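You operate a simulated robot arm through the tools that you are given. There is no shell and no other tool. Be economical: measure what you need, move in short steps, check, and stop when the job is done.

Carry out the task below with a simulated robot arm. There is one attempt and no reset: what you move stays moved.

Task
Pick the parts box named on the white card and book it out.
Fine: put it in the kit tray, turn the selector to out, scan the box, hang the scanner up, press plus once, then book. Set down upright: what you pick out.

The check looks at the end state, three seconds after you hand in, the way a careful person would. Anything else that was tipped, shoved, dropped, spilled or broken makes it a failure.

Robot
A 6-joint arm with a two-finger parallel gripper on a trunk, on a base that drives. Base frame: it is fixed to the floor where the robot stands at the start and does not move with it; the origin is under the middle of the robot, x ahead of it, y to its left, z up. Units: mm, degrees, N and s.
With the tool pointing down near the work surface it reaches from about 180 to 840 mm from the robot's upright axis, wherever it stands. Its first joint turns from -166.0 to 166.0 degrees. Places, roughly: black kit tray [500, -1250, 750]; booking selector [700, -1000, 1200]; cage latch [200, -1500, 1300]; drawer lock [800, -700, 1000]; inside of the black kit tray [400, -1300, 900]; pink job card [500, -1250, 1000]; ready rocker [800, -900, 1000]; stores scanner [500, -1500, 1500]; white job card [750, -1000, 1000]. Payload 3.91 kg.
Tool frame: the origin (TCP) lies between the finger pads and is the grasp point; the fingertips stand 30 mm ahead of it; z points along the fingers, y is the line along which they close. The gripper opens to 110 mm. The fingers are 20 mm wide and 10 mm thick; the gripper's body (48 by 112 mm) begins 55 mm behind the TCP.
Orientation is that of the tool frame in the base frame, as [roll, pitch, yaw] about the fixed x, y, z axes, in that order (R = Rz(yaw) Ry(pitch) Rx(roll)). With the fingers straight down and closing along the base's y, the tool's x points along the base's -x, its y along +y and its z along -z.

Tools
- The arm moves only by the tool send_rows. Its argument "increments" is a list of rows, each a list of 7 numbers: the shift along the base's x, y, z in units of 20 mm (1.0 is 20 mm), then the turn, a rotation vector about the base's x, y, z in units of 6 degrees (1.0 is 6 degrees), then the finger opening in mm, from 0 to 110. In form: [[dx, dy, dz, wx, wy, wz, hand], ...]. A call has 1 to 10 rows; each row shifts and turns the commanded pose from where the row before left it. A call with a number of a shift or a turn outside -1 to 1 is refused whole. Each row takes 0.2 s and may step no farther than 50 mm and 8.6 degrees from the row before; otherwise, or with a gripper value out of range, the whole call is refused. A pose out of reach is approached as far as the arm can. The call stops where the force on the tool passes 90 N (or 10 N more than at its start, if that is more) or the arm is blocked; 0.2 s more then pass. Each finger travels about 108 mm/s and halts on what it meets, pressing with about 20 N; the grip force reading is that of the motor and also rises with nothing between the fingers. The clock runs only during rows and for 0.2 s after the last one: add rows that do not move to give the fingers time. It gives the time, the measured TCP pose, the force on the tool (base axes), the opening and the grip force at its end, in the units of the frame above (readings bear some noise), with the torque about the TCP (base axes, N m) and any sound that the robot's microphone picked up, and new pictures: "show" is both (left out), scene, wrist or none.
- Cameras (640 x 400 px; columns grow to the right, rows downward): "scene" is now at [-94.2, -51.2, 1522.8]; the picture's right is [-0.55, -0.84, 0.00], its down [-0.41, 0.27, -0.87] and it looks along [0.73, -0.48, -0.50] (base axes); focal length 291 px, centre (320, 200). "wrist" rides on the gripper at [77, 7, -114] in the tool frame; the picture's right is [-0.09, 1.00, 0.00], its down [-0.80, -0.07, -0.59] and it looks along [-0.59, -0.05, 0.80] (tool axes); focal length 270 px, centre (320, 200). There is no depth. A picture from a camera that has moved, and an enlarged one, comes with that camera's place and axes in the base frame and with its lens.
- slide_trunk(by): slides the trunk up (or, below 0, down) by that many mm; the arm and the scene camera ride with it, the base frame stays. It gives what a move gives, with no picture.
- steer(legs): drives the robot by 1 to 6 legs, each [ahead, left, turn to the left] in mm, mm and degrees, along the robot's own axes; the way and the turn of a leg run together, so that a leg with both is an arc; at most 1500 mm and 180 degrees a leg. The arm and the cameras ride along, it lands a little off, and it stops where it bumps. It gives what a move gives, and a new picture of the scene camera.
- turn_head(pan, tilt): turns the head with the scene camera to pan (to the left, within 86 degrees either way) and tilt (down, from -29 to 69), counted from straight ahead of the robot. It gives what a move gives, and a new picture of the scene camera.
- enlarge(camera, box): a new picture of the part [left, top, right, bottom] of that camera's present view, enlarged. It takes no simulated time.
- job_done(): hands the job in; it is judged then, once.

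Go step by step. Nothing tells you exact positions but the pictures and the camera data: compare them with the known pose of the tool, close in by small moves and look again before you grip or let go. The budget is 120 turns and 260 pictures, counting those below and the enlarged ones. Unless the task says otherwise, let go and move clear before handing in, and close with one line.

The tools are called after "Emit:" as a command line: name --pt "numbers of a row" for each row, then --argument value for the rest, lists and objects as JSON in quotes. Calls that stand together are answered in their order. send_rows: Moves the arm, as the interface text tells. Its arguments: {"type":"object","properties":{"increments":{"type":"array"},"show":{"type":"string","enum":["both","scene","wrist","none"]}},"required":["increments"]} The other tools are called the same way: slide_trunk (by) slides the trunk up or down; steer (legs) drives the base; turn_head (pan, tilt) turns the head that bears the scene camera; enlarge (camera, box) takes an enlarged picture of a part of a camera's view; job_done () hands the job in.

At the start:

```text
clock: 0.0
tcp_pos: [459.5, -210.1, 1000.0]
orientation: [179.9, 0.1, 180.0]
wrist_force: [0.5, 0.3, 0.2]
moment: [0.0, 0.02, 0.0]
width: 110.2
finger_force: 0.0
trunk travel left (down, up): [-450.0, 90.0]
robot x, y, heading: [2.2, -0.4, 0.1]
head pan, tilt: [-33.3, 29.7]
```

scene: 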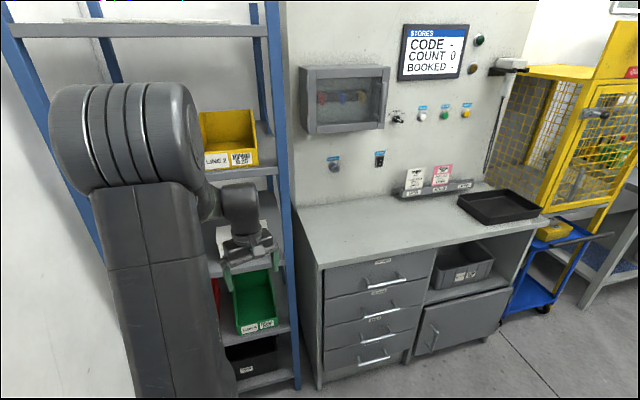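
wrist: 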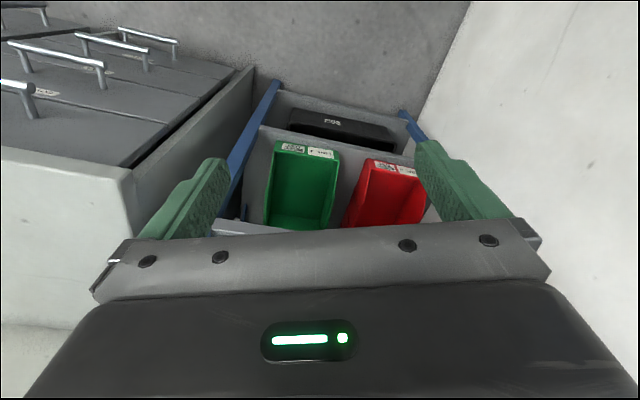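

I see a shelf with bins on the left, a bench with cards, a wall panel with selector and buttons, a terminal, a kit tray and a cage. I start by enlarging the cards and the panel.

Emit:
enlarge --camera "scene" --box '[390, 155, 490, 205]'

Emit:
enlarge --camera "scene" --box '[300, 10, 540, 180]'

Emit:
enlarge --camera "scene" --box '[190, 90, 300, 390]'

Emit:
enlarge --camera "scene" --box '[440, 0, 640, 320]'

```text
6.40 times, centred on (440, 180) of scene
camera zoom: at [-94.2, -51.2, 1522.8], right [-0.55, -0.84, 0.0], down [-0.41, 0.27, -0.87], along [0.73, -0.48, -0.5], focal length 1863 px, centre (-448, 328)
```

zoom: 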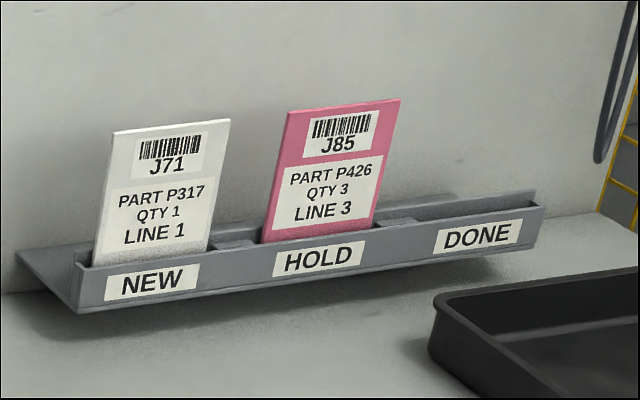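

```text
2.35 times, centred on (420, 95) of scene
camera zoom: at [-94.2, -51.2, 1522.8], right [-0.55, -0.84, 0.0], down [-0.41, 0.27, -0.87], along [0.73, -0.48, -0.5], focal length 685 px, centre (85, 447)
```

zoom: 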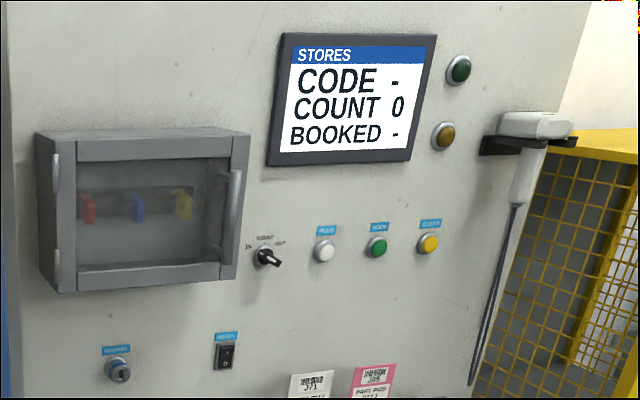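

```text
1.33 times, centred on (245, 240) of scene
camera zoom: at [-94.2, -51.2, 1522.8], right [-0.55, -0.84, 0.0], down [-0.41, 0.27, -0.87], along [0.73, -0.48, -0.5], focal length 388 px, centre (420, 147)
```

zoom: 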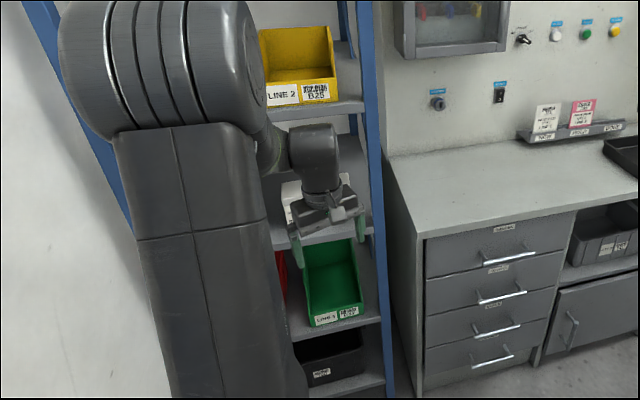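

```text
1.25 times, centred on (540, 160) of scene
camera zoom: at [-94.2, -51.2, 1522.8], right [-0.55, -0.84, 0.0], down [-0.41, 0.27, -0.87], along [0.73, -0.48, -0.5], focal length 364 px, centre (45, 250)
```

zoom: 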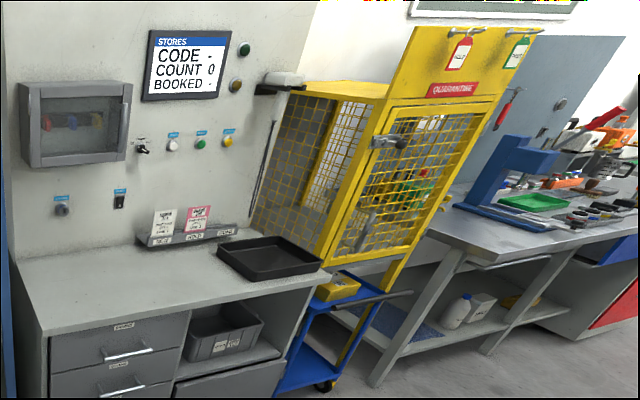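

The white card: J71, part P317, qty 1, line 1. Now I look for P317 among bins, drawers and boxes.

Emit:
enlarge --camera "scene" --box '[340, 250, 420, 350]'

Emit:
enlarge --camera "scene" --box '[425, 235, 505, 300]'

Emit:
enlarge --camera "scene" --box '[200, 130, 290, 180]'

Emit:
enlarge --camera "scene" --box '[225, 300, 295, 380]'

Emit:
enlarge --camera "wrist" --box '[240, 100, 440, 230]'

Emit:
enlarge --camera "scene" --box '[380, 95, 480, 155]'

Emit:
enlarge --camera "scene" --box '[300, 60, 400, 180]'

Emit:
enlarge --camera "scene" --box '[530, 60, 640, 250]'

```text
4.00 times, centred on (380, 300) of scene
camera zoom: at [-94.2, -51.2, 1522.8], right [-0.55, -0.84, 0.0], down [-0.41, 0.27, -0.87], along [0.73, -0.48, -0.5], focal length 1164 px, centre (80, -200)
```

zoom: 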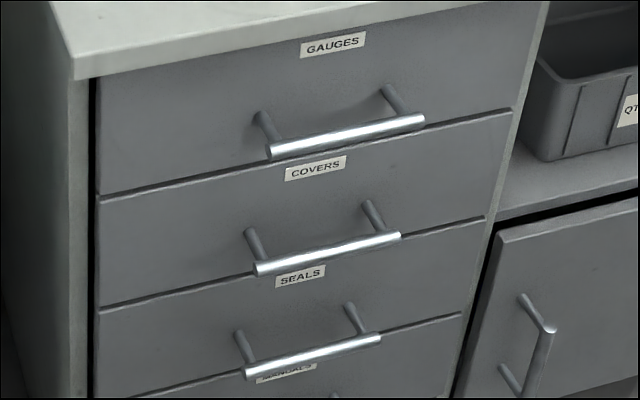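

```text
6.15 times, centred on (465, 268) of scene
camera zoom: at [-94.2, -51.2, 1522.8], right [-0.55, -0.84, 0.0], down [-0.41, 0.27, -0.87], along [0.73, -0.48, -0.5], focal length 1792 px, centre (-572, -215)
```

zoom: 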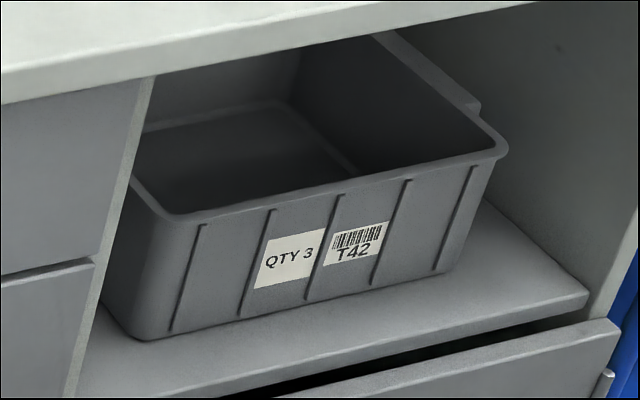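

```text
7.11 times, centred on (245, 155) of scene
camera zoom: at [-94.2, -51.2, 1522.8], right [-0.55, -0.84, 0.0], down [-0.41, 0.27, -0.87], along [0.73, -0.48, -0.5], focal length 2070 px, centre (853, 520)
```

zoom: 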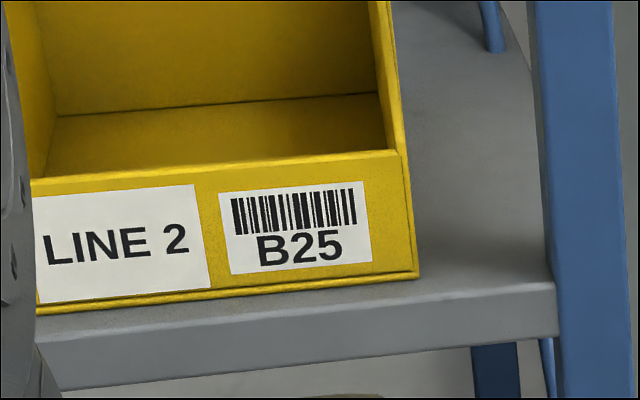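

```text
5.00 times, centred on (260, 340) of scene
camera zoom: at [-94.2, -51.2, 1522.8], right [-0.55, -0.84, 0.0], down [-0.41, 0.27, -0.87], along [0.73, -0.48, -0.5], focal length 1456 px, centre (620, -500)
```

zoom: 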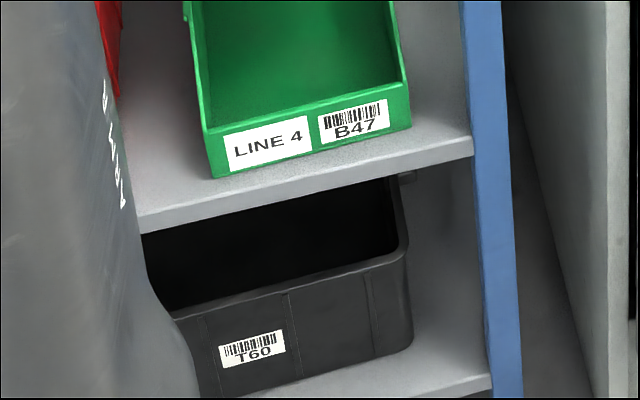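

```text
3.08 times, centred on (340, 165) of wrist
camera zoom: at [382.4, -203.2, 1113.1], right [0.09, 1.0, 0.0], down [0.8, -0.07, 0.59], along [0.59, -0.05, -0.8], focal length 832 px, centre (258, 308)
```

zoom: 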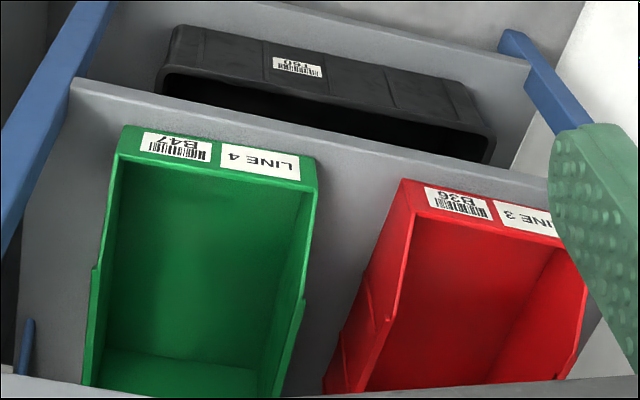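

```text
6.40 times, centred on (430, 125) of scene
camera zoom: at [-94.2, -51.2, 1522.8], right [-0.55, -0.84, 0.0], down [-0.41, 0.27, -0.87], along [0.73, -0.48, -0.5], focal length 1863 px, centre (-384, 680)
```

zoom: 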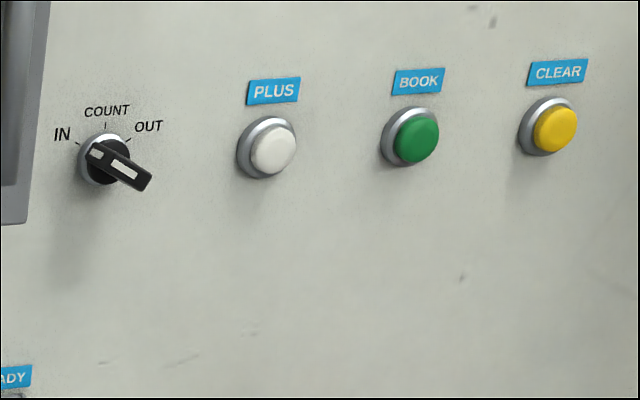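

```text
3.33 times, centred on (350, 120) of scene
camera zoom: at [-94.2, -51.2, 1522.8], right [-0.55, -0.84, 0.0], down [-0.41, 0.27, -0.87], along [0.73, -0.48, -0.5], focal length 970 px, centre (220, 467)
```

zoom: 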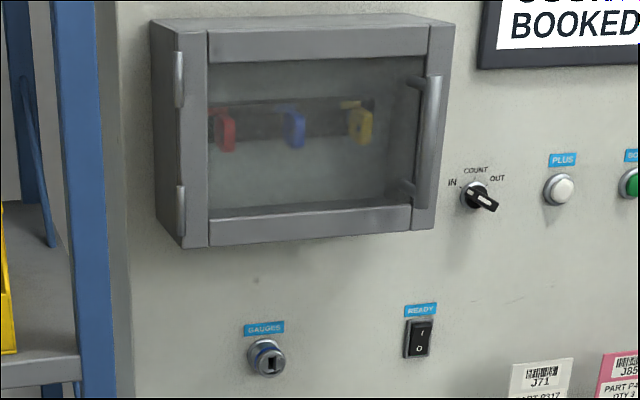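

```text
2.11 times, centred on (585, 155) of scene
camera zoom: at [-94.2, -51.2, 1522.8], right [-0.55, -0.84, 0.0], down [-0.41, 0.27, -0.87], along [0.73, -0.48, -0.5], focal length 613 px, centre (-238, 295)
```

zoom: 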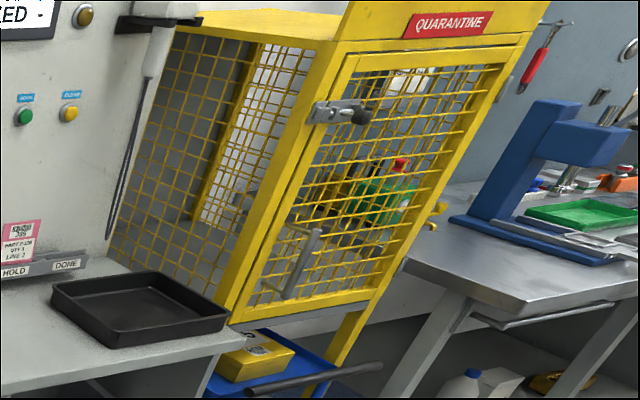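

Next I check the yellow box on the cart and the shelf behind the gripper.

Emit:
enlarge --camera "scene" --box '[530, 210, 590, 250]'

Emit:
enlarge --camera "scene" --box '[205, 180, 295, 260]'

Emit:
turn_head --pan -75 --tilt 30

Emit:
turn_head --pan 20 --tilt 30

```text
10.00 times, centred on (560, 230) of scene
camera zoom: at [-94.2, -51.2, 1522.8], right [-0.55, -0.84, 0.0], down [-0.41, 0.27, -0.87], along [0.73, -0.48, -0.5], focal length 2911 px, centre (-2080, -100)
```

zoom: 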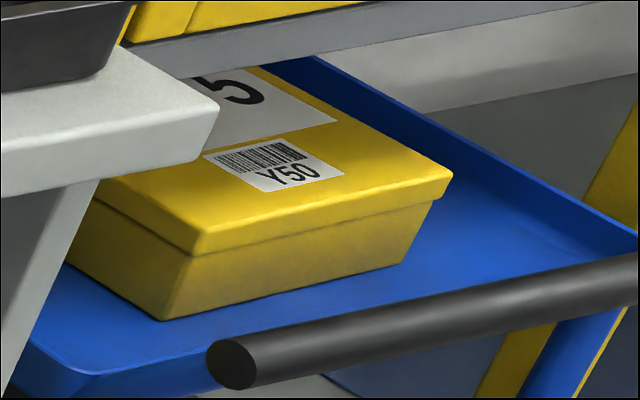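

```text
5.00 times, centred on (250, 220) of scene
camera zoom: at [-94.2, -51.2, 1522.8], right [-0.55, -0.84, 0.0], down [-0.41, 0.27, -0.87], along [0.73, -0.48, -0.5], focal length 1456 px, centre (670, 100)
```

zoom: 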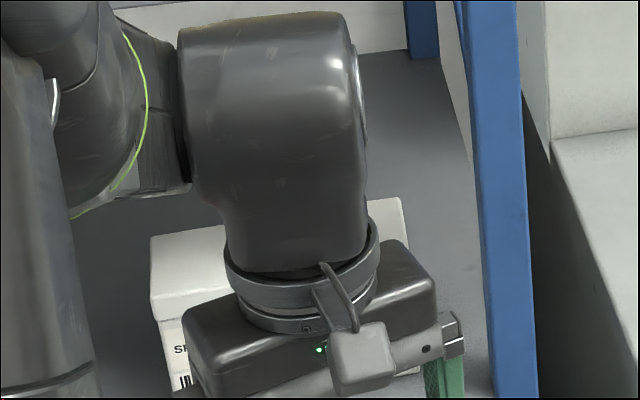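

```text
clock: 1.1
tcp_pos: [458.5, -210.8, 999.5]
orientation: [180.0, 0.1, -180.0]
wrist_force: [-0.7, -0.4, -0.6]
moment: [-0.01, 0.03, 0.0]
width: 110.0
finger_force: 0.1
trunk travel left (down, up): [-450.0, 90.0]
robot x, y, heading: [-2.6, 2.7, -0.2]
head pan, tilt: [-75.0, 30.0]
camera scene: at [-146.4, -88.8, 1522.4], right [-0.97, -0.26, 0.0], down [-0.13, 0.48, -0.87], along [0.22, -0.84, -0.5], focal length 291 px, centre (320, 200)
```

scene: 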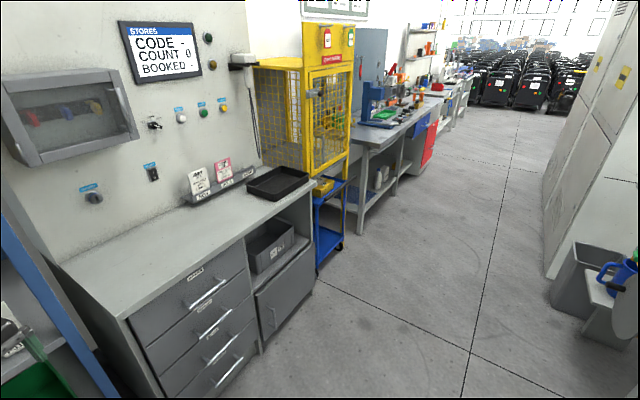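

```text
clock: 2.8
tcp_pos: [459.1, -209.0, 1000.0]
orientation: [-180.0, 0.0, 180.0]
wrist_force: [-0.1, 0.1, 0.8]
moment: [-0.02, 0.02, 0.04]
width: 109.7
finger_force: 0.0
trunk travel left (down, up): [-450.0, 90.0]
robot x, y, heading: [1.7, -1.0, 0.0]
head pan, tilt: [20.0, 30.0]
camera scene: at [-84.9, 29.4, 1522.4], right [0.34, -0.94, 0.0], down [-0.47, -0.17, -0.87], along [0.81, 0.3, -0.5], focal length 291 px, centre (320, 200)
```

scene: 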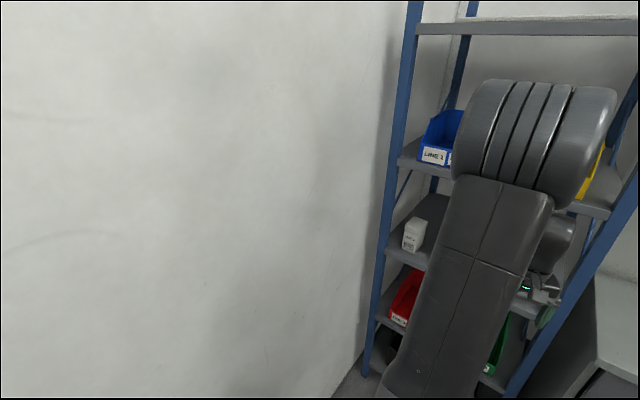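

The blue bin reads LINE 1. I enlarge it and the small white box.

Emit:
enlarge --camera "scene" --box '[400, 95, 480, 175]'

Emit:
enlarge --camera "scene" --box '[385, 205, 445, 265]'

```text
5.00 times, centred on (440, 135) of scene
camera zoom: at [-84.9, 29.4, 1522.4], right [0.34, -0.94, 0.0], down [-0.47, -0.17, -0.87], along [0.81, 0.3, -0.5], focal length 1456 px, centre (-280, 525)
```

zoom: 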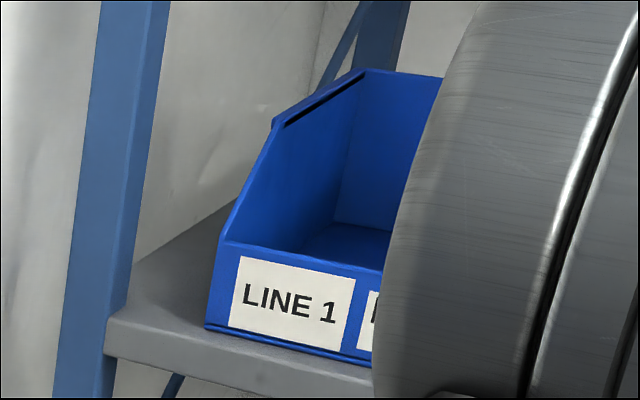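

```text
6.67 times, centred on (415, 235) of scene
camera zoom: at [-84.9, 29.4, 1522.4], right [0.34, -0.94, 0.0], down [-0.47, -0.17, -0.87], along [0.81, 0.3, -0.5], focal length 1941 px, centre (-313, -33)
```

zoom: 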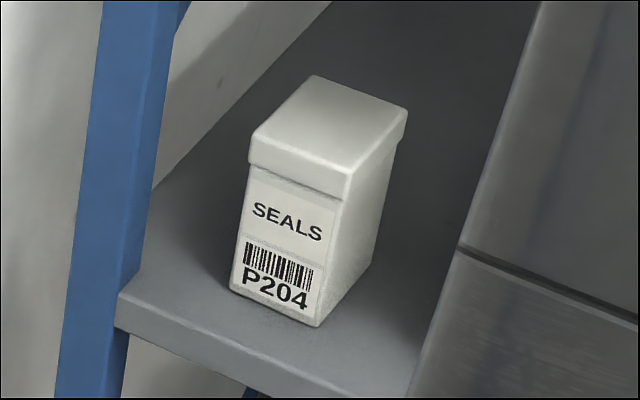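

Parts boxes with P-numbers stand on the middle shelf. I swing the arm to the right out of the view to read the others.

Emit:
send_rows --pt "-0.5 -1 0.5 0 0 0 110" --pt "-0.5 -1 0.5 0 0 0 110" --pt "-0.5 -1 0.5 0 0 0 110" --pt "-0.5 -1 0.5 0 0 0 110" --pt "-0.5 -1 0.5 0 0 0 110" --pt "-0.5 -1 0.5 0 0 0 110" --pt "-0.5 -1 0.5 0 0 0 110" --pt "-0.5 -1 0.5 0 0 0 110" --pt "-0.5 -1 0.5 0 0 0 110" --pt "-0.5 -1 0.5 0 0 0 110" --show "none"

Emit:
turn_head --pan 0 --tilt 32

```text
clock: 5.0
tcp_pos: [359.1, -410.3, 1100.7]
orientation: [179.9, 0.0, -179.9]
wrist_force: [0.2, -0.6, 0.1]
moment: [0.02, 0.0, 0.0]
width: 109.9
finger_force: 0.0
trunk travel left (down, up): [-450.0, 90.0]
robot x, y, heading: [-0.5, -0.2, -0.2]
head pan, tilt: [20.0, 30.0]
```

```text
clock: 5.8
tcp_pos: [359.0, -410.1, 1100.8]
orientation: [180.0, 0.0, -179.9]
wrist_force: [0.4, -0.1, -0.4]
moment: [-0.01, 0.01, 0.0]
width: 110.0
finger_force: 0.0
trunk travel left (down, up): [-450.0, 90.0]
robot x, y, heading: [-1.2, 2.0, -0.2]
head pan, tilt: [0.0, 32.0]
camera scene: at [-80.4, -1.4, 1519.3], right [0.0, -1.0, 0.0], down [-0.53, 0.0, -0.85], along [0.85, 0.0, -0.53], focal length 291 px, centre (320, 200)
```

scene: 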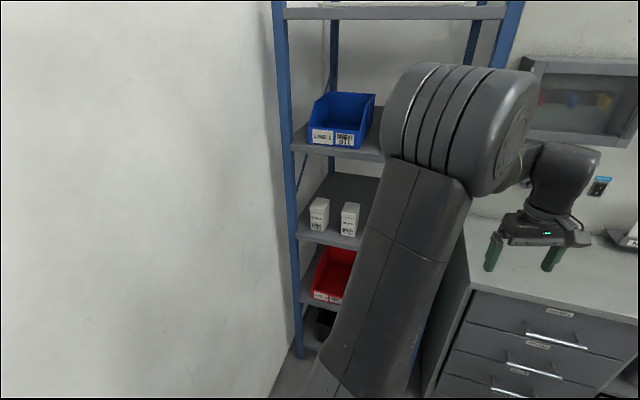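

Emit:
enlarge --camera "scene" --box '[295, 185, 385, 245]'

Emit:
send_rows --pt "-0.7 -1 0 0 0 0 110" --pt "-0.7 -1 0 0 0 0 110" --pt "-0.7 -1 0 0 0 0 110" --pt "-0.7 -1 0 0 0 0 110" --pt "-0.7 -1 0 0 0 0 110" --pt "-0.7 -1 0 0 0 0 110" --pt "-0.7 -1 0 0 0 0 110" --pt "-0.7 -1 0 0 0 0 110" --pt "-0.7 -1 0 0 0 0 110" --pt "-0.7 -1 0 0 0 0 110" --show "scene"

```text
6.67 times, centred on (340, 215) of scene
camera zoom: at [-80.4, -1.4, 1519.3], right [0.0, -1.0, 0.0], down [-0.53, 0.0, -0.85], along [0.85, 0.0, -0.53], focal length 1941 px, centre (187, 100)
```

zoom: 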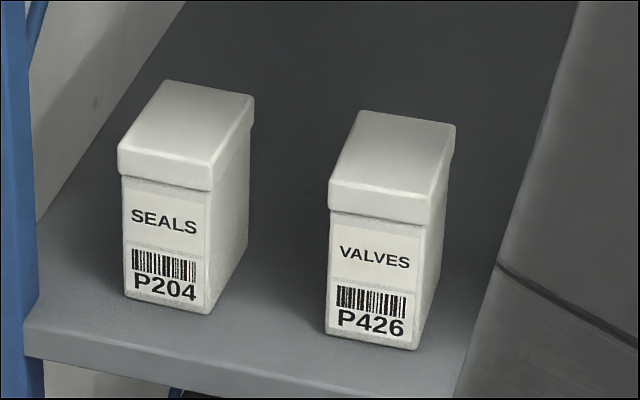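

```text
clock: 8.0
tcp_pos: [219.8, -610.0, 1099.0]
orientation: [179.9, -0.1, 180.0]
wrist_force: [0.5, 0.2, 0.1]
moment: [0.03, -0.03, 0.01]
width: 109.8
finger_force: 0.0
trunk travel left (down, up): [-450.0, 90.0]
robot x, y, heading: [0.9, 4.1, -0.0]
head pan, tilt: [0.0, 32.0]
camera scene: at [-80.5, -2.1, 1519.3], right [0.0, -1.0, 0.0], down [-0.53, 0.0, -0.85], along [0.85, 0.0, -0.53], focal length 291 px, centre (320, 200)
```

scene: 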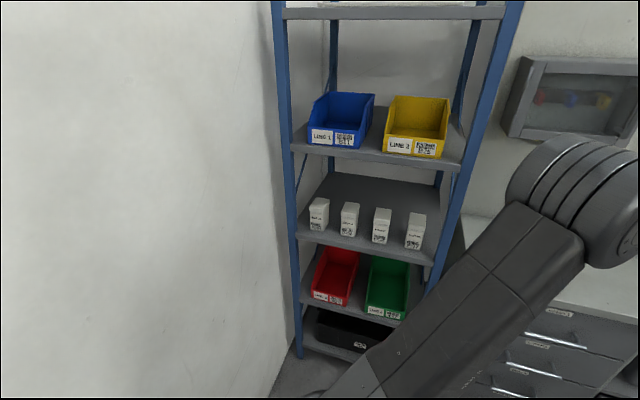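

Emit:
enlarge --camera "scene" --box '[350, 195, 440, 255]'

Emit:
enlarge --camera "scene" --box '[280, 80, 480, 280]'

```text
6.67 times, centred on (395, 225) of scene
camera zoom: at [-80.5, -2.1, 1519.3], right [0.0, -1.0, 0.0], down [-0.53, 0.0, -0.85], along [0.85, 0.0, -0.53], focal length 1941 px, centre (-180, 33)
```

zoom: 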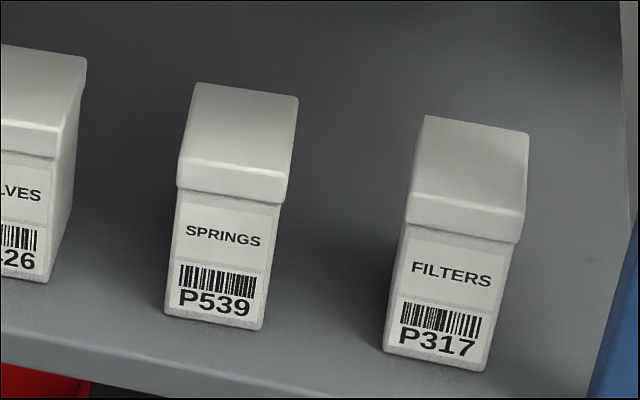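

```text
2.00 times, centred on (380, 180) of scene
camera zoom: at [-80.5, -2.1, 1519.3], right [0.0, -1.0, 0.0], down [-0.53, 0.0, -0.85], along [0.85, 0.0, -0.53], focal length 582 px, centre (200, 240)
```

zoom: 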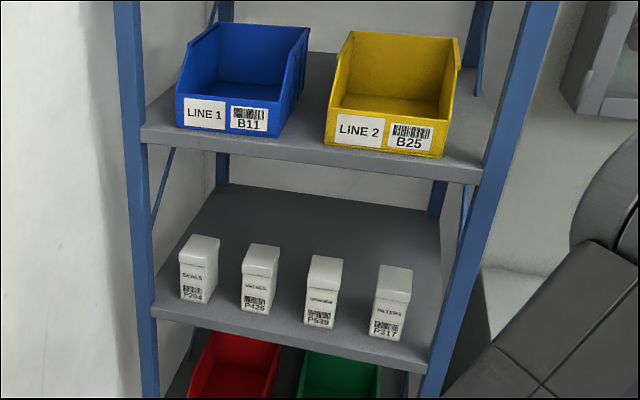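

P317 (FILTERS) is the rightmost white box on the middle shelf. I lower the trunk for a second viewpoint to triangulate it.

Emit:
slide_trunk --by -250

Emit:
enlarge --camera "scene" --box '[240, 20, 560, 220]'

Emit:
enlarge --camera "scene" --box '[300, 90, 460, 190]'

```text
clock: 10.6
tcp_pos: [220.0, -611.2, 848.8]
orientation: [180.0, 0.0, 180.0]
wrist_force: [0.2, -0.5, 0.5]
moment: [0.01, -0.03, 0.0]
width: 110.2
finger_force: 0.1
trunk travel left (down, up): [-200.0, 340.0]
robot x, y, heading: [1.1, -0.6, 0.1]
head pan, tilt: [0.0, 32.0]
```

```text
2.00 times, centred on (400, 120) of scene
camera zoom: at [-80.4, -1.5, 1269.3], right [0.0, -1.0, 0.0], down [-0.53, 0.0, -0.85], along [0.85, 0.0, -0.53], focal length 582 px, centre (160, 360)
```

zoom: 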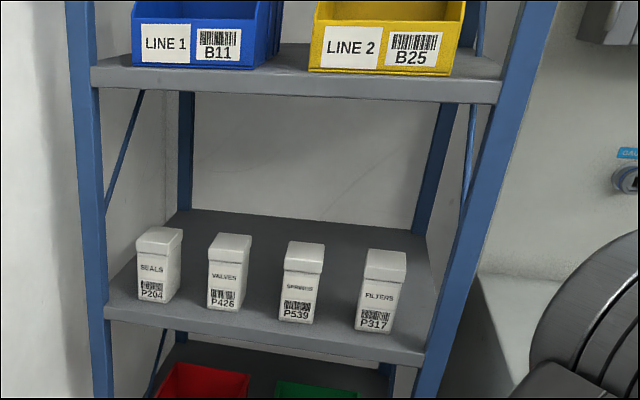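

```text
4.00 times, centred on (380, 140) of scene
camera zoom: at [-80.4, -1.5, 1269.3], right [0.0, -1.0, 0.0], down [-0.53, 0.0, -0.85], along [0.85, 0.0, -0.53], focal length 1164 px, centre (80, 440)
```

zoom: 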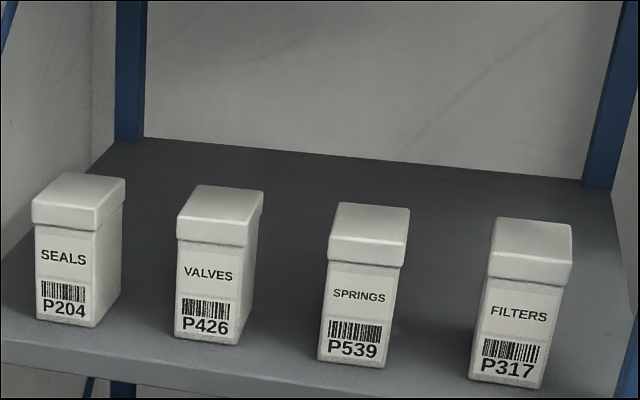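

P317's front face sits near (676, -319) at z 846–948, about 54 wide, with shelf and bench turned about 15°. I will approach it with the tool tilted forward and the wrist camera on top, so I turn the wrist first.

Emit:
send_rows --pt "0 0.5 0.5 0 0 1 80" --pt "0 0.5 0.5 0 0 1 80" --pt "0 0.5 0.5 0 0 1 80" --pt "0 0.5 0.5 0 0 1 80" --pt "0 0.5 0.5 0 0 1 80" --pt "0 0.5 0.5 0 0 1 80" --pt "0 0.5 0.5 0 0 1 80" --pt "0 0.5 0.5 0 0 1 80" --pt "0 0.5 0.5 0 0 1 80" --pt "0 0.5 0.5 0 0 1 80" --show "none"

Emit:
send_rows --pt "0.5 0.5 0 0 0 1 80" --pt "0.5 0.5 0 0 0 1 80" --pt "0.5 0.5 0 0 0 1 80" --pt "0.5 0.5 0 0 0 1 80" --pt "0.5 0.5 0 0 0 1 80" --pt "0.5 0.5 0 0 0 1 80" --pt "0.5 0.5 0 0 0 1 80" --pt "0.5 0.5 0 0 0 1 80" --pt "0.5 0.5 0 0 0 1 80" --pt "0.5 0.5 0 0 0 1 80" --show "none"

Emit:
send_rows --pt "0 0.5 0 0 0 1 80" --pt "0 0.5 0 0 0 1 80" --pt "0 0.5 0 0 0 1 80" --pt "0 0.5 0 0 0 1 80" --pt "0 0.5 0 0 0 1 80" --pt "0 0.5 0 0 0 1 80" --pt "0 0.5 0 0 0 1 80" --pt "0 0.5 0 0 0 0.4 80" --show "scene"

```text
clock: 12.8
tcp_pos: [219.2, -509.6, 949.2]
orientation: [179.9, 0.0, -119.9]
wrist_force: [0.0, -0.8, -0.5]
moment: [0.02, 0.03, -0.02]
width: 80.1
finger_force: 0.1
trunk travel left (down, up): [-200.0, 340.0]
robot x, y, heading: [0.1, -4.1, -0.2]
head pan, tilt: [0.0, 32.0]
```

```text
clock: 15.0
tcp_pos: [320.8, -409.5, 950.4]
orientation: [-180.0, 0.0, -59.9]
wrist_force: [-0.5, -0.4, 0.1]
moment: [0.0, 0.03, 0.0]
width: 80.0
finger_force: 0.1
trunk travel left (down, up): [-200.0, 340.0]
robot x, y, heading: [2.4, 0.8, 0.0]
head pan, tilt: [0.0, 32.0]
```

```text
clock: 16.8
tcp_pos: [432.8, -121.9, 945.5]
orientation: [179.8, 0.0, -15.8]
wrist_force: [-0.7, 0.6, 0.7]
moment: [-0.02, 0.02, -0.01]
width: 80.0
finger_force: 0.1
out of reach, approached as far as the arm can: row 1, 2, 3, 4, 5, 6, 7, 8
trunk travel left (down, up): [-200.0, 340.0]
robot x, y, heading: [-1.5, -0.3, -0.1]
head pan, tilt: [0.0, 32.0]
camera scene: at [-80.4, -1.4, 1269.3], right [0.0, -1.0, 0.0], down [-0.53, 0.0, -0.85], along [0.85, 0.0, -0.53], focal length 291 px, centre (320, 200)
```

scene: 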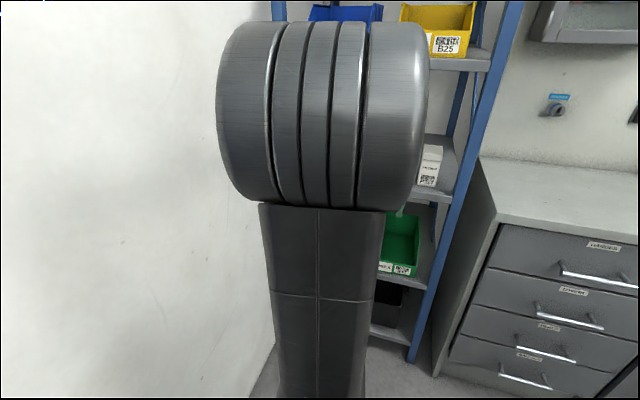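

The wrist reaches its limit in that direction. I turn back to the natural roll and will use a 45° forward tilt instead, which clears the camera as well.

Emit:
send_rows --pt "0 0 0 0 0 -1 80" --pt "0 0 0 0 0 -1 80" --pt "0 0 0 0 0 -1 80" --pt "0 0 0 0 0 -1 80" --pt "0 0 0 0 0 -1 80" --pt "0 0 0 0 0 -1 80" --pt "0 0 0 0 0 -1 80" --pt "0 0 0 0 0 -1 80" --pt "0 0 0 0 0 -1 80" --pt "0 0 0 0 0 -1 80" --show "none"

Emit:
send_rows --pt "0 0 0 0 0 -1 80" --pt "0 0 0 0 0 -1 80" --pt "0 0 0 0 0 -1 80" --pt "0 0 0 0 0 -1 80" --pt "0 0 0 0 0 -1 80" --pt "0 0 0 0 0 -1 80" --pt "0 0 0 0 0 -1 80" --pt "0 0 0 0 0 -1 80" --pt "0 0 0 0 0 -1 80" --pt "0 0 0 0 0 -1 80" --show "none"

Emit:
send_rows --pt "0 0 0 0 0 -1 80" --pt "0 0 0 0 0 -1 80" --pt "0 0 0 0 0 -1 80" --pt "0 0 0 0 0 -1 80" --pt "0 0 0 0 0 -1 80" --pt "0 0 0 0 0 -1 80" --pt "0 0 0 0 0 -1 80" --pt "0 0 0 0 0 -1 80" --pt "0 0 0 0 0 -1 80" --pt "0 0 0 0 0 -1 80" --show "none"

```text
clock: 19.0
tcp_pos: [433.8, -122.0, 943.0]
orientation: [180.0, -0.1, -75.8]
wrist_force: [0.1, 0.1, 0.4]
moment: [-0.01, -0.01, -0.02]
width: 80.1
finger_force: 0.0
trunk travel left (down, up): [-200.0, 340.0]
robot x, y, heading: [0.5, 0.4, -0.1]
head pan, tilt: [0.0, 32.0]
```

```text
clock: 21.2
tcp_pos: [434.6, -122.0, 945.5]
orientation: [-180.0, 0.0, -135.7]
wrist_force: [0.3, -0.2, -0.3]
moment: [-0.01, -0.02, -0.03]
width: 79.9
finger_force: 0.1
trunk travel left (down, up): [-200.0, 340.0]
robot x, y, heading: [-0.4, -0.5, 0.2]
head pan, tilt: [0.0, 32.0]
```

```text
clock: 23.4
tcp_pos: [433.8, -121.2, 944.1]
orientation: [-179.9, 0.0, 164.3]
wrist_force: [0.6, -0.4, 0.0]
moment: [-0.01, 0.0, 0.0]
width: 80.1
finger_force: 0.0
trunk travel left (down, up): [-200.0, 340.0]
robot x, y, heading: [-1.0, -0.9, 0.1]
head pan, tilt: [0.0, 32.0]
```

Now I tilt forward 45° and move to a pre-grasp point in front of the box.

Emit:
send_rows --pt "0.5 -0.86 0 -0.2 -0.722 0 80" --pt "0.5 -0.86 0 -0.2 -0.722 0 80" --pt "0.5 -0.86 0 -0.2 -0.722 0 80" --pt "0.5 -0.86 0 -0.2 -0.722 0 80" --pt "0.5 -0.86 0 -0.2 -0.722 0 80" --pt "0.5 -0.86 0 -0.2 -0.722 0 80" --pt "0.5 -0.86 0 -0.2 -0.722 0 80" --pt "0.5 -0.86 0 -0.2 -0.722 0 80" --pt "0.5 -0.86 0 -0.2 -0.722 0 80" --pt "0.5 -0.86 0 -0.2 -0.722 0 80" --show "both"

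```text
clock: 25.6
tcp_pos: [532.5, -293.5, 945.0]
orientation: [179.9, 45.0, 164.3]
wrist_force: [-0.7, -0.2, 0.2]
moment: [0.01, -0.05, 0.01]
width: 80.1
finger_force: 0.1
trunk travel left (down, up): [-200.0, 340.0]
robot x, y, heading: [0.8, 1.2, 0.0]
head pan, tilt: [0.0, 32.0]
camera scene: at [-80.4, -1.4, 1269.3], right [0.0, -1.0, 0.0], down [-0.53, 0.0, -0.85], along [0.85, 0.0, -0.53], focal length 291 px, centre (320, 200)
camera wrist: at [404.7, -251.3, 969.4], right [0.33, 0.94, 0.06], down [0.12, -0.11, 0.99], along [0.94, -0.32, -0.15], focal length 270 px, centre (320, 200)
```

scene: 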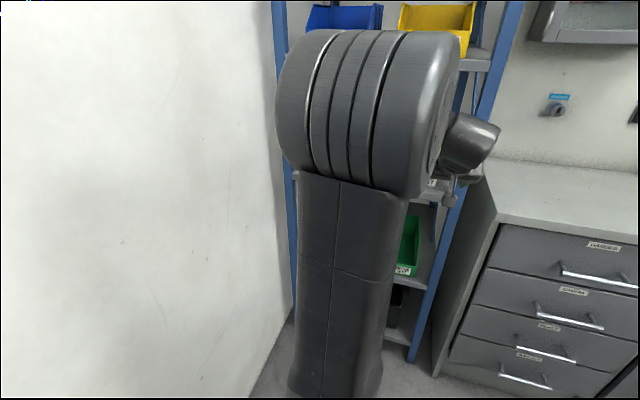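
wrist: 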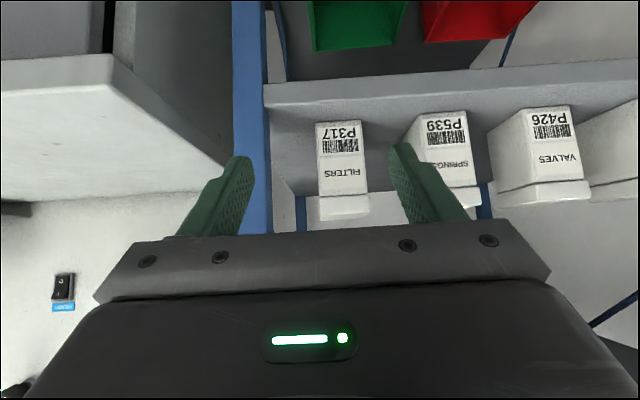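

The wrist view confirms P317 at about (677, -318, 843). I advance most of the way and look again.

Emit:
send_rows --pt "0.9 -0.13 -0.475 0 0 0 80" --pt "0.9 -0.13 -0.475 0 0 0 80" --pt "0.9 -0.13 -0.475 0 0 0 80" --pt "0.9 -0.13 -0.475 0 0 0 80" --pt "0.9 -0.13 -0.475 0 0 0 80" --pt "0.9 -0.13 -0.475 0 0 0 80" --show "wrist"

```text
clock: 27.0
tcp_pos: [643.2, -309.6, 887.4]
orientation: [179.9, 45.0, 164.2]
wrist_force: [-0.6, -0.4, 0.7]
moment: [0.0, 0.01, 0.01]
width: 79.9
finger_force: 0.0
trunk travel left (down, up): [-200.0, 340.0]
robot x, y, heading: [-0.2, 1.1, 0.1]
head pan, tilt: [0.0, 32.0]
camera wrist: at [514.9, -266.2, 912.1], right [0.33, 0.94, 0.06], down [0.12, -0.11, 0.99], along [0.94, -0.32, -0.15], focal length 270 px, centre (320, 200)
```

wrist: 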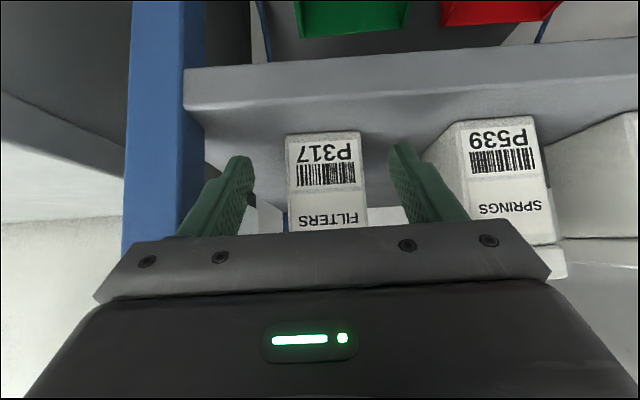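

The box is centred between the fingers. I advance the remaining 60 mm.

Emit:
send_rows --pt "0.76 -0.21 0 0 0 0 80" --pt "0.76 -0.21 0 0 0 0 80" --pt "0.76 -0.21 0 0 0 0 80" --pt "0.76 -0.21 0 0 0 0 80" --show "wrist"

```text
clock: 28.0
tcp_pos: [701.4, -325.1, 887.0]
orientation: [179.9, 44.9, 164.4]
wrist_force: [-0.2, 0.1, -0.3]
moment: [-0.02, -0.03, -0.01]
width: 80.1
finger_force: 0.1
trunk travel left (down, up): [-200.0, 340.0]
robot x, y, heading: [1.2, -1.3, 0.0]
head pan, tilt: [0.0, 32.0]
camera wrist: at [574.1, -282.7, 912.5], right [0.33, 0.94, 0.06], down [0.12, -0.11, 0.99], along [0.94, -0.31, -0.15], focal length 270 px, centre (320, 200)
```

wrist: 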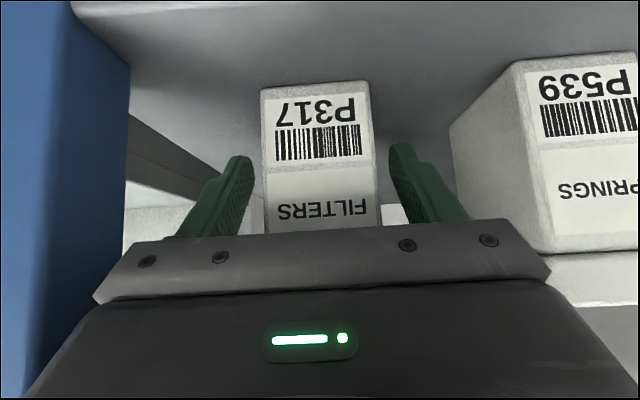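

Centred. I close the fingers.

Emit:
send_rows --pt "0 0 0 0 0 0 20" --pt "0 0 0 0 0 0 20" --pt "0 0 0 0 0 0 20" --pt "0 0 0 0 0 0 20" --show "wrist"

```text
clock: 29.0
tcp_pos: [702.4, -325.5, 887.2]
orientation: [179.8, 44.8, 164.3]
wrist_force: [0.6, 0.2, 0.8]
moment: [-0.06, -0.03, 0.05]
width: 54.9
finger_force: 20.2
trunk travel left (down, up): [-200.0, 340.0]
robot x, y, heading: [-1.7, -0.6, 0.1]
head pan, tilt: [0.0, 32.0]
camera wrist: at [574.2, -282.7, 912.5], right [0.33, 0.94, 0.06], down [0.12, -0.11, 0.99], along [0.94, -0.31, -0.15], focal length 270 px, centre (320, 200)
```

wrist: 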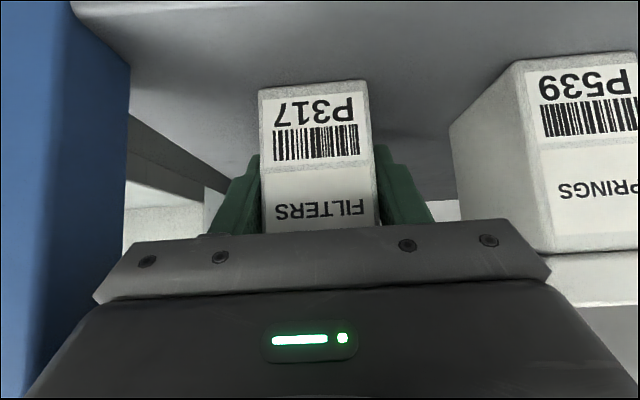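

Gripped at 55 mm. I lift slightly and back out.

Emit:
send_rows --pt "0 0 0.5 0 0 0 20" --pt "0 0 0.5 0 0 0 20" --pt "0 0 0.5 0 0 0 20" --pt "-0.96 0.27 0.2 0 0 0 20" --pt "-0.96 0.27 0.2 0 0 0 20" --pt "-0.96 0.27 0.2 0 0 0 20" --pt "-0.96 0.27 0.2 0 0 0 20" --pt "-0.96 0.27 0.2 0 0 0 20" --pt "-0.96 0.27 0.2 0 0 0 20" --pt "-0.96 0.27 0.2 0 0 0 20" --show "wrist"

```text
clock: 31.2
tcp_pos: [570.0, -288.4, 945.1]
orientation: [179.8, 44.9, 164.5]
wrist_force: [0.2, 0.6, -2.7]
moment: [0.03, 0.01, 0.01]
width: 54.9
finger_force: 19.7
trunk travel left (down, up): [-200.0, 340.0]
robot x, y, heading: [1.3, -3.6, 0.1]
head pan, tilt: [0.0, 32.0]
camera wrist: at [440.2, -245.5, 970.6], right [0.33, 0.94, 0.06], down [0.12, -0.11, 0.99], along [0.94, -0.31, -0.15], focal length 270 px, centre (320, 200)
```

wrist: 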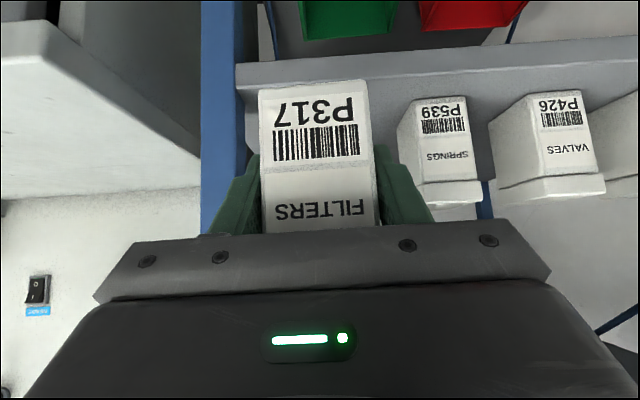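

The box is held safely. I retract it to a carrying position and then drive in front of the bench.

Emit:
send_rows --pt "-1 0.69 0.3 0 0 0 20" --pt "-1 0.69 0.3 0 0 0 20" --pt "-1 0.69 0.3 0 0 0 20" --pt "-1 0.69 0.3 0 0 0 20" --pt "-1 0.69 0.3 0 0 0 20" --pt "-1 0.69 0.3 0 0 0 20" --pt "-1 0.69 0.3 0 0 0 20" --pt "-1 0.69 0.3 0 0 0 20" --pt "-1 0.69 0.3 0 0 0 20" --pt "-1 0.69 0.3 0 0 0 20" --show "none"

Emit:
slide_trunk --by 150

Emit:
steer --legs '[[-83, -1066, 0], [0, 0, -15.3]]'

```text
clock: 33.6
tcp_pos: [383.3, -153.7, 978.0]
orientation: [179.9, 40.2, 164.4]
wrist_force: [0.6, 0.0, -3.3]
moment: [0.04, 0.03, 0.0]
width: 55.0
finger_force: 19.8
trunk travel left (down, up): [-200.0, 340.0]
robot x, y, heading: [-1.3, 0.2, 0.1]
head pan, tilt: [0.0, 32.0]
stopped in row 10: the arm was blocked; the commanded pose is now the measured one
```

```text
clock: 35.4
tcp_pos: [383.1, -154.1, 1129.1]
orientation: [180.0, 40.5, 164.5]
wrist_force: [-0.1, 0.4, -2.4]
moment: [0.06, 0.04, 0.0]
width: 55.1
finger_force: 19.7
trunk travel left (down, up): [-350.0, 190.0]
robot x, y, heading: [1.2, 1.5, -0.0]
head pan, tilt: [0.0, 32.0]
```

```text
clock: 41.7
tcp_pos: [247.9, -1305.1, 1128.7]
orientation: [180.0, 40.6, 149.5]
wrist_force: [-0.5, -0.2, -2.5]
moment: [0.01, 0.04, -0.02]
width: 55.1
finger_force: 20.1
trunk travel left (down, up): [-350.0, 190.0]
robot x, y, heading: [-78.6, -1056.8, -14.9]
head pan, tilt: [0.0, 32.0]
camera scene: at [-156.8, -1039.3, 1425.9], right [-0.28, -0.96, 0.0], down [-0.45, 0.13, -0.88], along [0.85, -0.24, -0.47], focal length 291 px, centre (320, 200)
```

scene: 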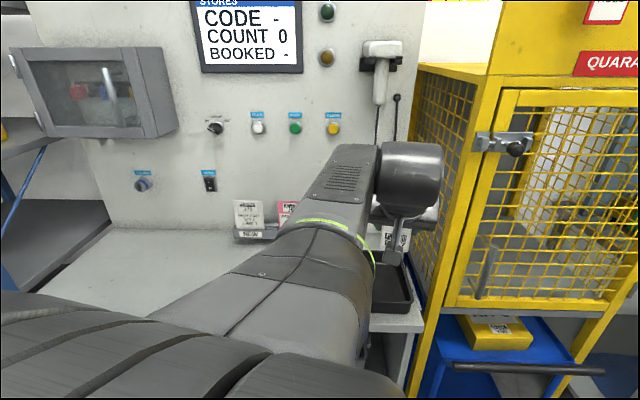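

The robot now stands before the bench. I look with the wrist camera and toward the tray.

Emit:
enlarge --camera "wrist" --box '[0, 0, 640, 400]'

Emit:
turn_head --pan -40 --tilt 40

```text
1.00 times, centred on (320, 200) of wrist
camera zoom: at [137.0, -1231.4, 1165.0], right [0.56, 0.82, 0.06], down [0.16, -0.17, 0.97], along [0.81, -0.54, -0.23], focal length 270 px, centre (320, 200)
```

zoom: 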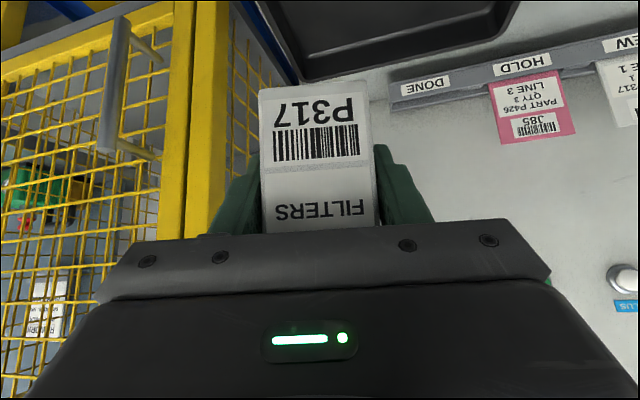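

```text
clock: 42.8
tcp_pos: [249.7, -1305.7, 1124.0]
orientation: [179.9, 39.7, 149.5]
wrist_force: [-0.4, 0.6, -3.5]
moment: [0.02, 0.04, 0.03]
width: 55.1
finger_force: 19.9
trunk travel left (down, up): [-350.0, 190.0]
robot x, y, heading: [-79.6, -1060.0, -15.1]
head pan, tilt: [-40.0, 40.0]
camera scene: at [-165.4, -1058.1, 1423.3], right [-0.49, -0.87, 0.0], down [-0.43, 0.24, -0.87], along [0.76, -0.42, -0.49], focal length 291 px, centre (320, 200)
```

scene: 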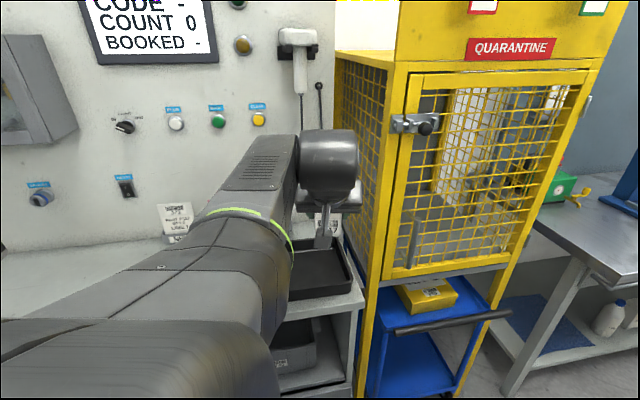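

The arm was folded tight, which tilted the box about 5°. I move forward over the tray, align yaw with it and restore the grasp tilt.

Emit:
send_rows --pt "0.75 -0.12 0 0 0 0.5 20" --pt "0.75 -0.12 0 0 0 0.5 20" --pt "0.75 -0.12 0 0 0 0.5 20" --pt "0.75 -0.12 0 0 0 0.5 20" --pt "0.75 -0.12 0 0 0 0.45 20" --pt "0.75 -0.12 0 -0.06 -0.2 0 20" --pt "0.75 -0.12 0 -0.06 -0.2 0 20" --pt "0.75 -0.12 0 -0.06 -0.2 0 20" --pt "0.75 -0.12 0 -0.06 -0.2 0 20" --pt "0.75 -0.12 0 0 0 0 20" --show "both"

```text
clock: 45.0
tcp_pos: [397.8, -1326.8, 1128.0]
orientation: [-179.8, 45.5, 164.3]
wrist_force: [0.2, 0.7, -1.9]
moment: [0.02, 0.04, 0.02]
width: 54.6
finger_force: 19.5
trunk travel left (down, up): [-350.0, 190.0]
robot x, y, heading: [-81.5, -1056.4, -15.0]
head pan, tilt: [-40.0, 40.0]
camera scene: at [-195.6, -1083.9, 1407.1], right [-0.82, -0.57, 0.0], down [-0.37, 0.53, -0.77], along [0.44, -0.63, -0.64], focal length 291 px, centre (320, 200)
camera wrist: at [269.1, -1284.5, 1152.4], right [0.33, 0.94, 0.06], down [0.11, -0.1, 0.99], along [0.94, -0.32, -0.14], focal length 270 px, centre (320, 200)
```

scene: 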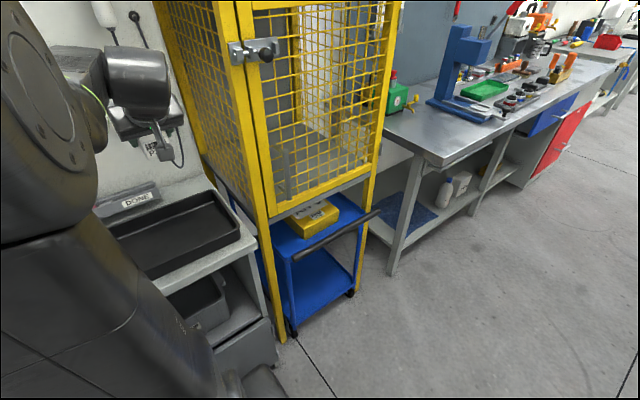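
wrist: 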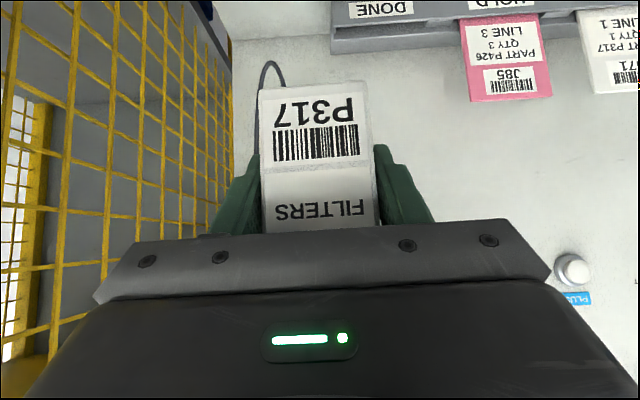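

I'm over the tray at about its centre. I lower to just above it and check.

Emit:
send_rows --pt "0 0 -1 0 0 0 20" --pt "0 0 -1 0 0 0 20" --pt "0 0 -1 0 0 0 20" --pt "0 0 -1 0 0 0 20" --pt "0 0 -1 0 0 0 20" --pt "0 0 -1 0 0 0 20" --pt "0 0 -1 0 0 0 20" --pt "0 0 -1 0 0 0 20" --show "both"

```text
clock: 46.8
tcp_pos: [397.9, -1329.1, 968.9]
orientation: [-180.0, 45.6, 164.3]
wrist_force: [-0.2, -0.7, -2.0]
moment: [0.04, 0.01, 0.0]
width: 55.0
finger_force: 20.1
trunk travel left (down, up): [-350.0, 190.0]
robot x, y, heading: [-80.9, -1055.8, -14.9]
head pan, tilt: [-40.0, 40.0]
camera scene: at [-195.6, -1083.9, 1407.1], right [-0.82, -0.57, 0.0], down [-0.37, 0.53, -0.77], along [0.44, -0.63, -0.64], focal length 291 px, centre (320, 200)
camera wrist: at [268.7, -1285.7, 993.0], right [0.33, 0.94, 0.06], down [0.11, -0.1, 0.99], along [0.94, -0.32, -0.14], focal length 270 px, centre (320, 200)
```

scene: 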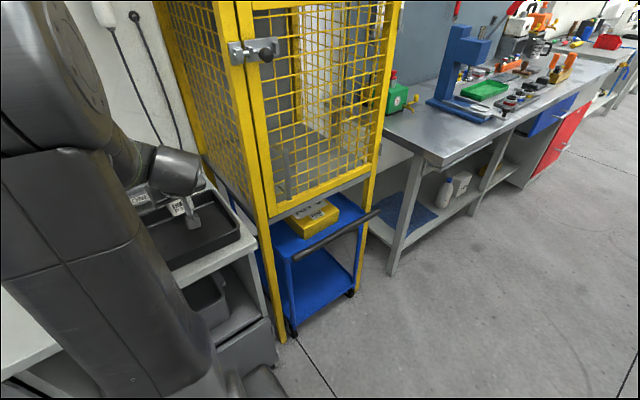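
wrist: 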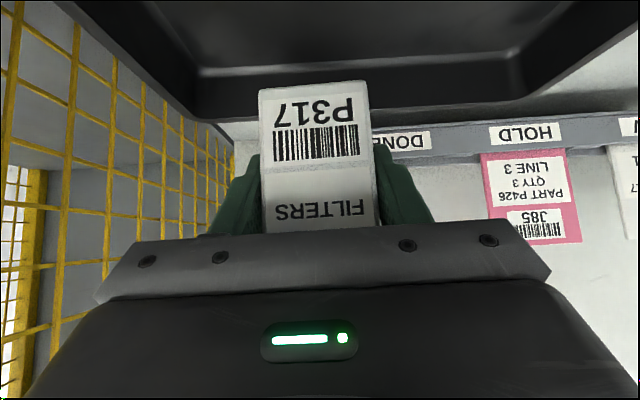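

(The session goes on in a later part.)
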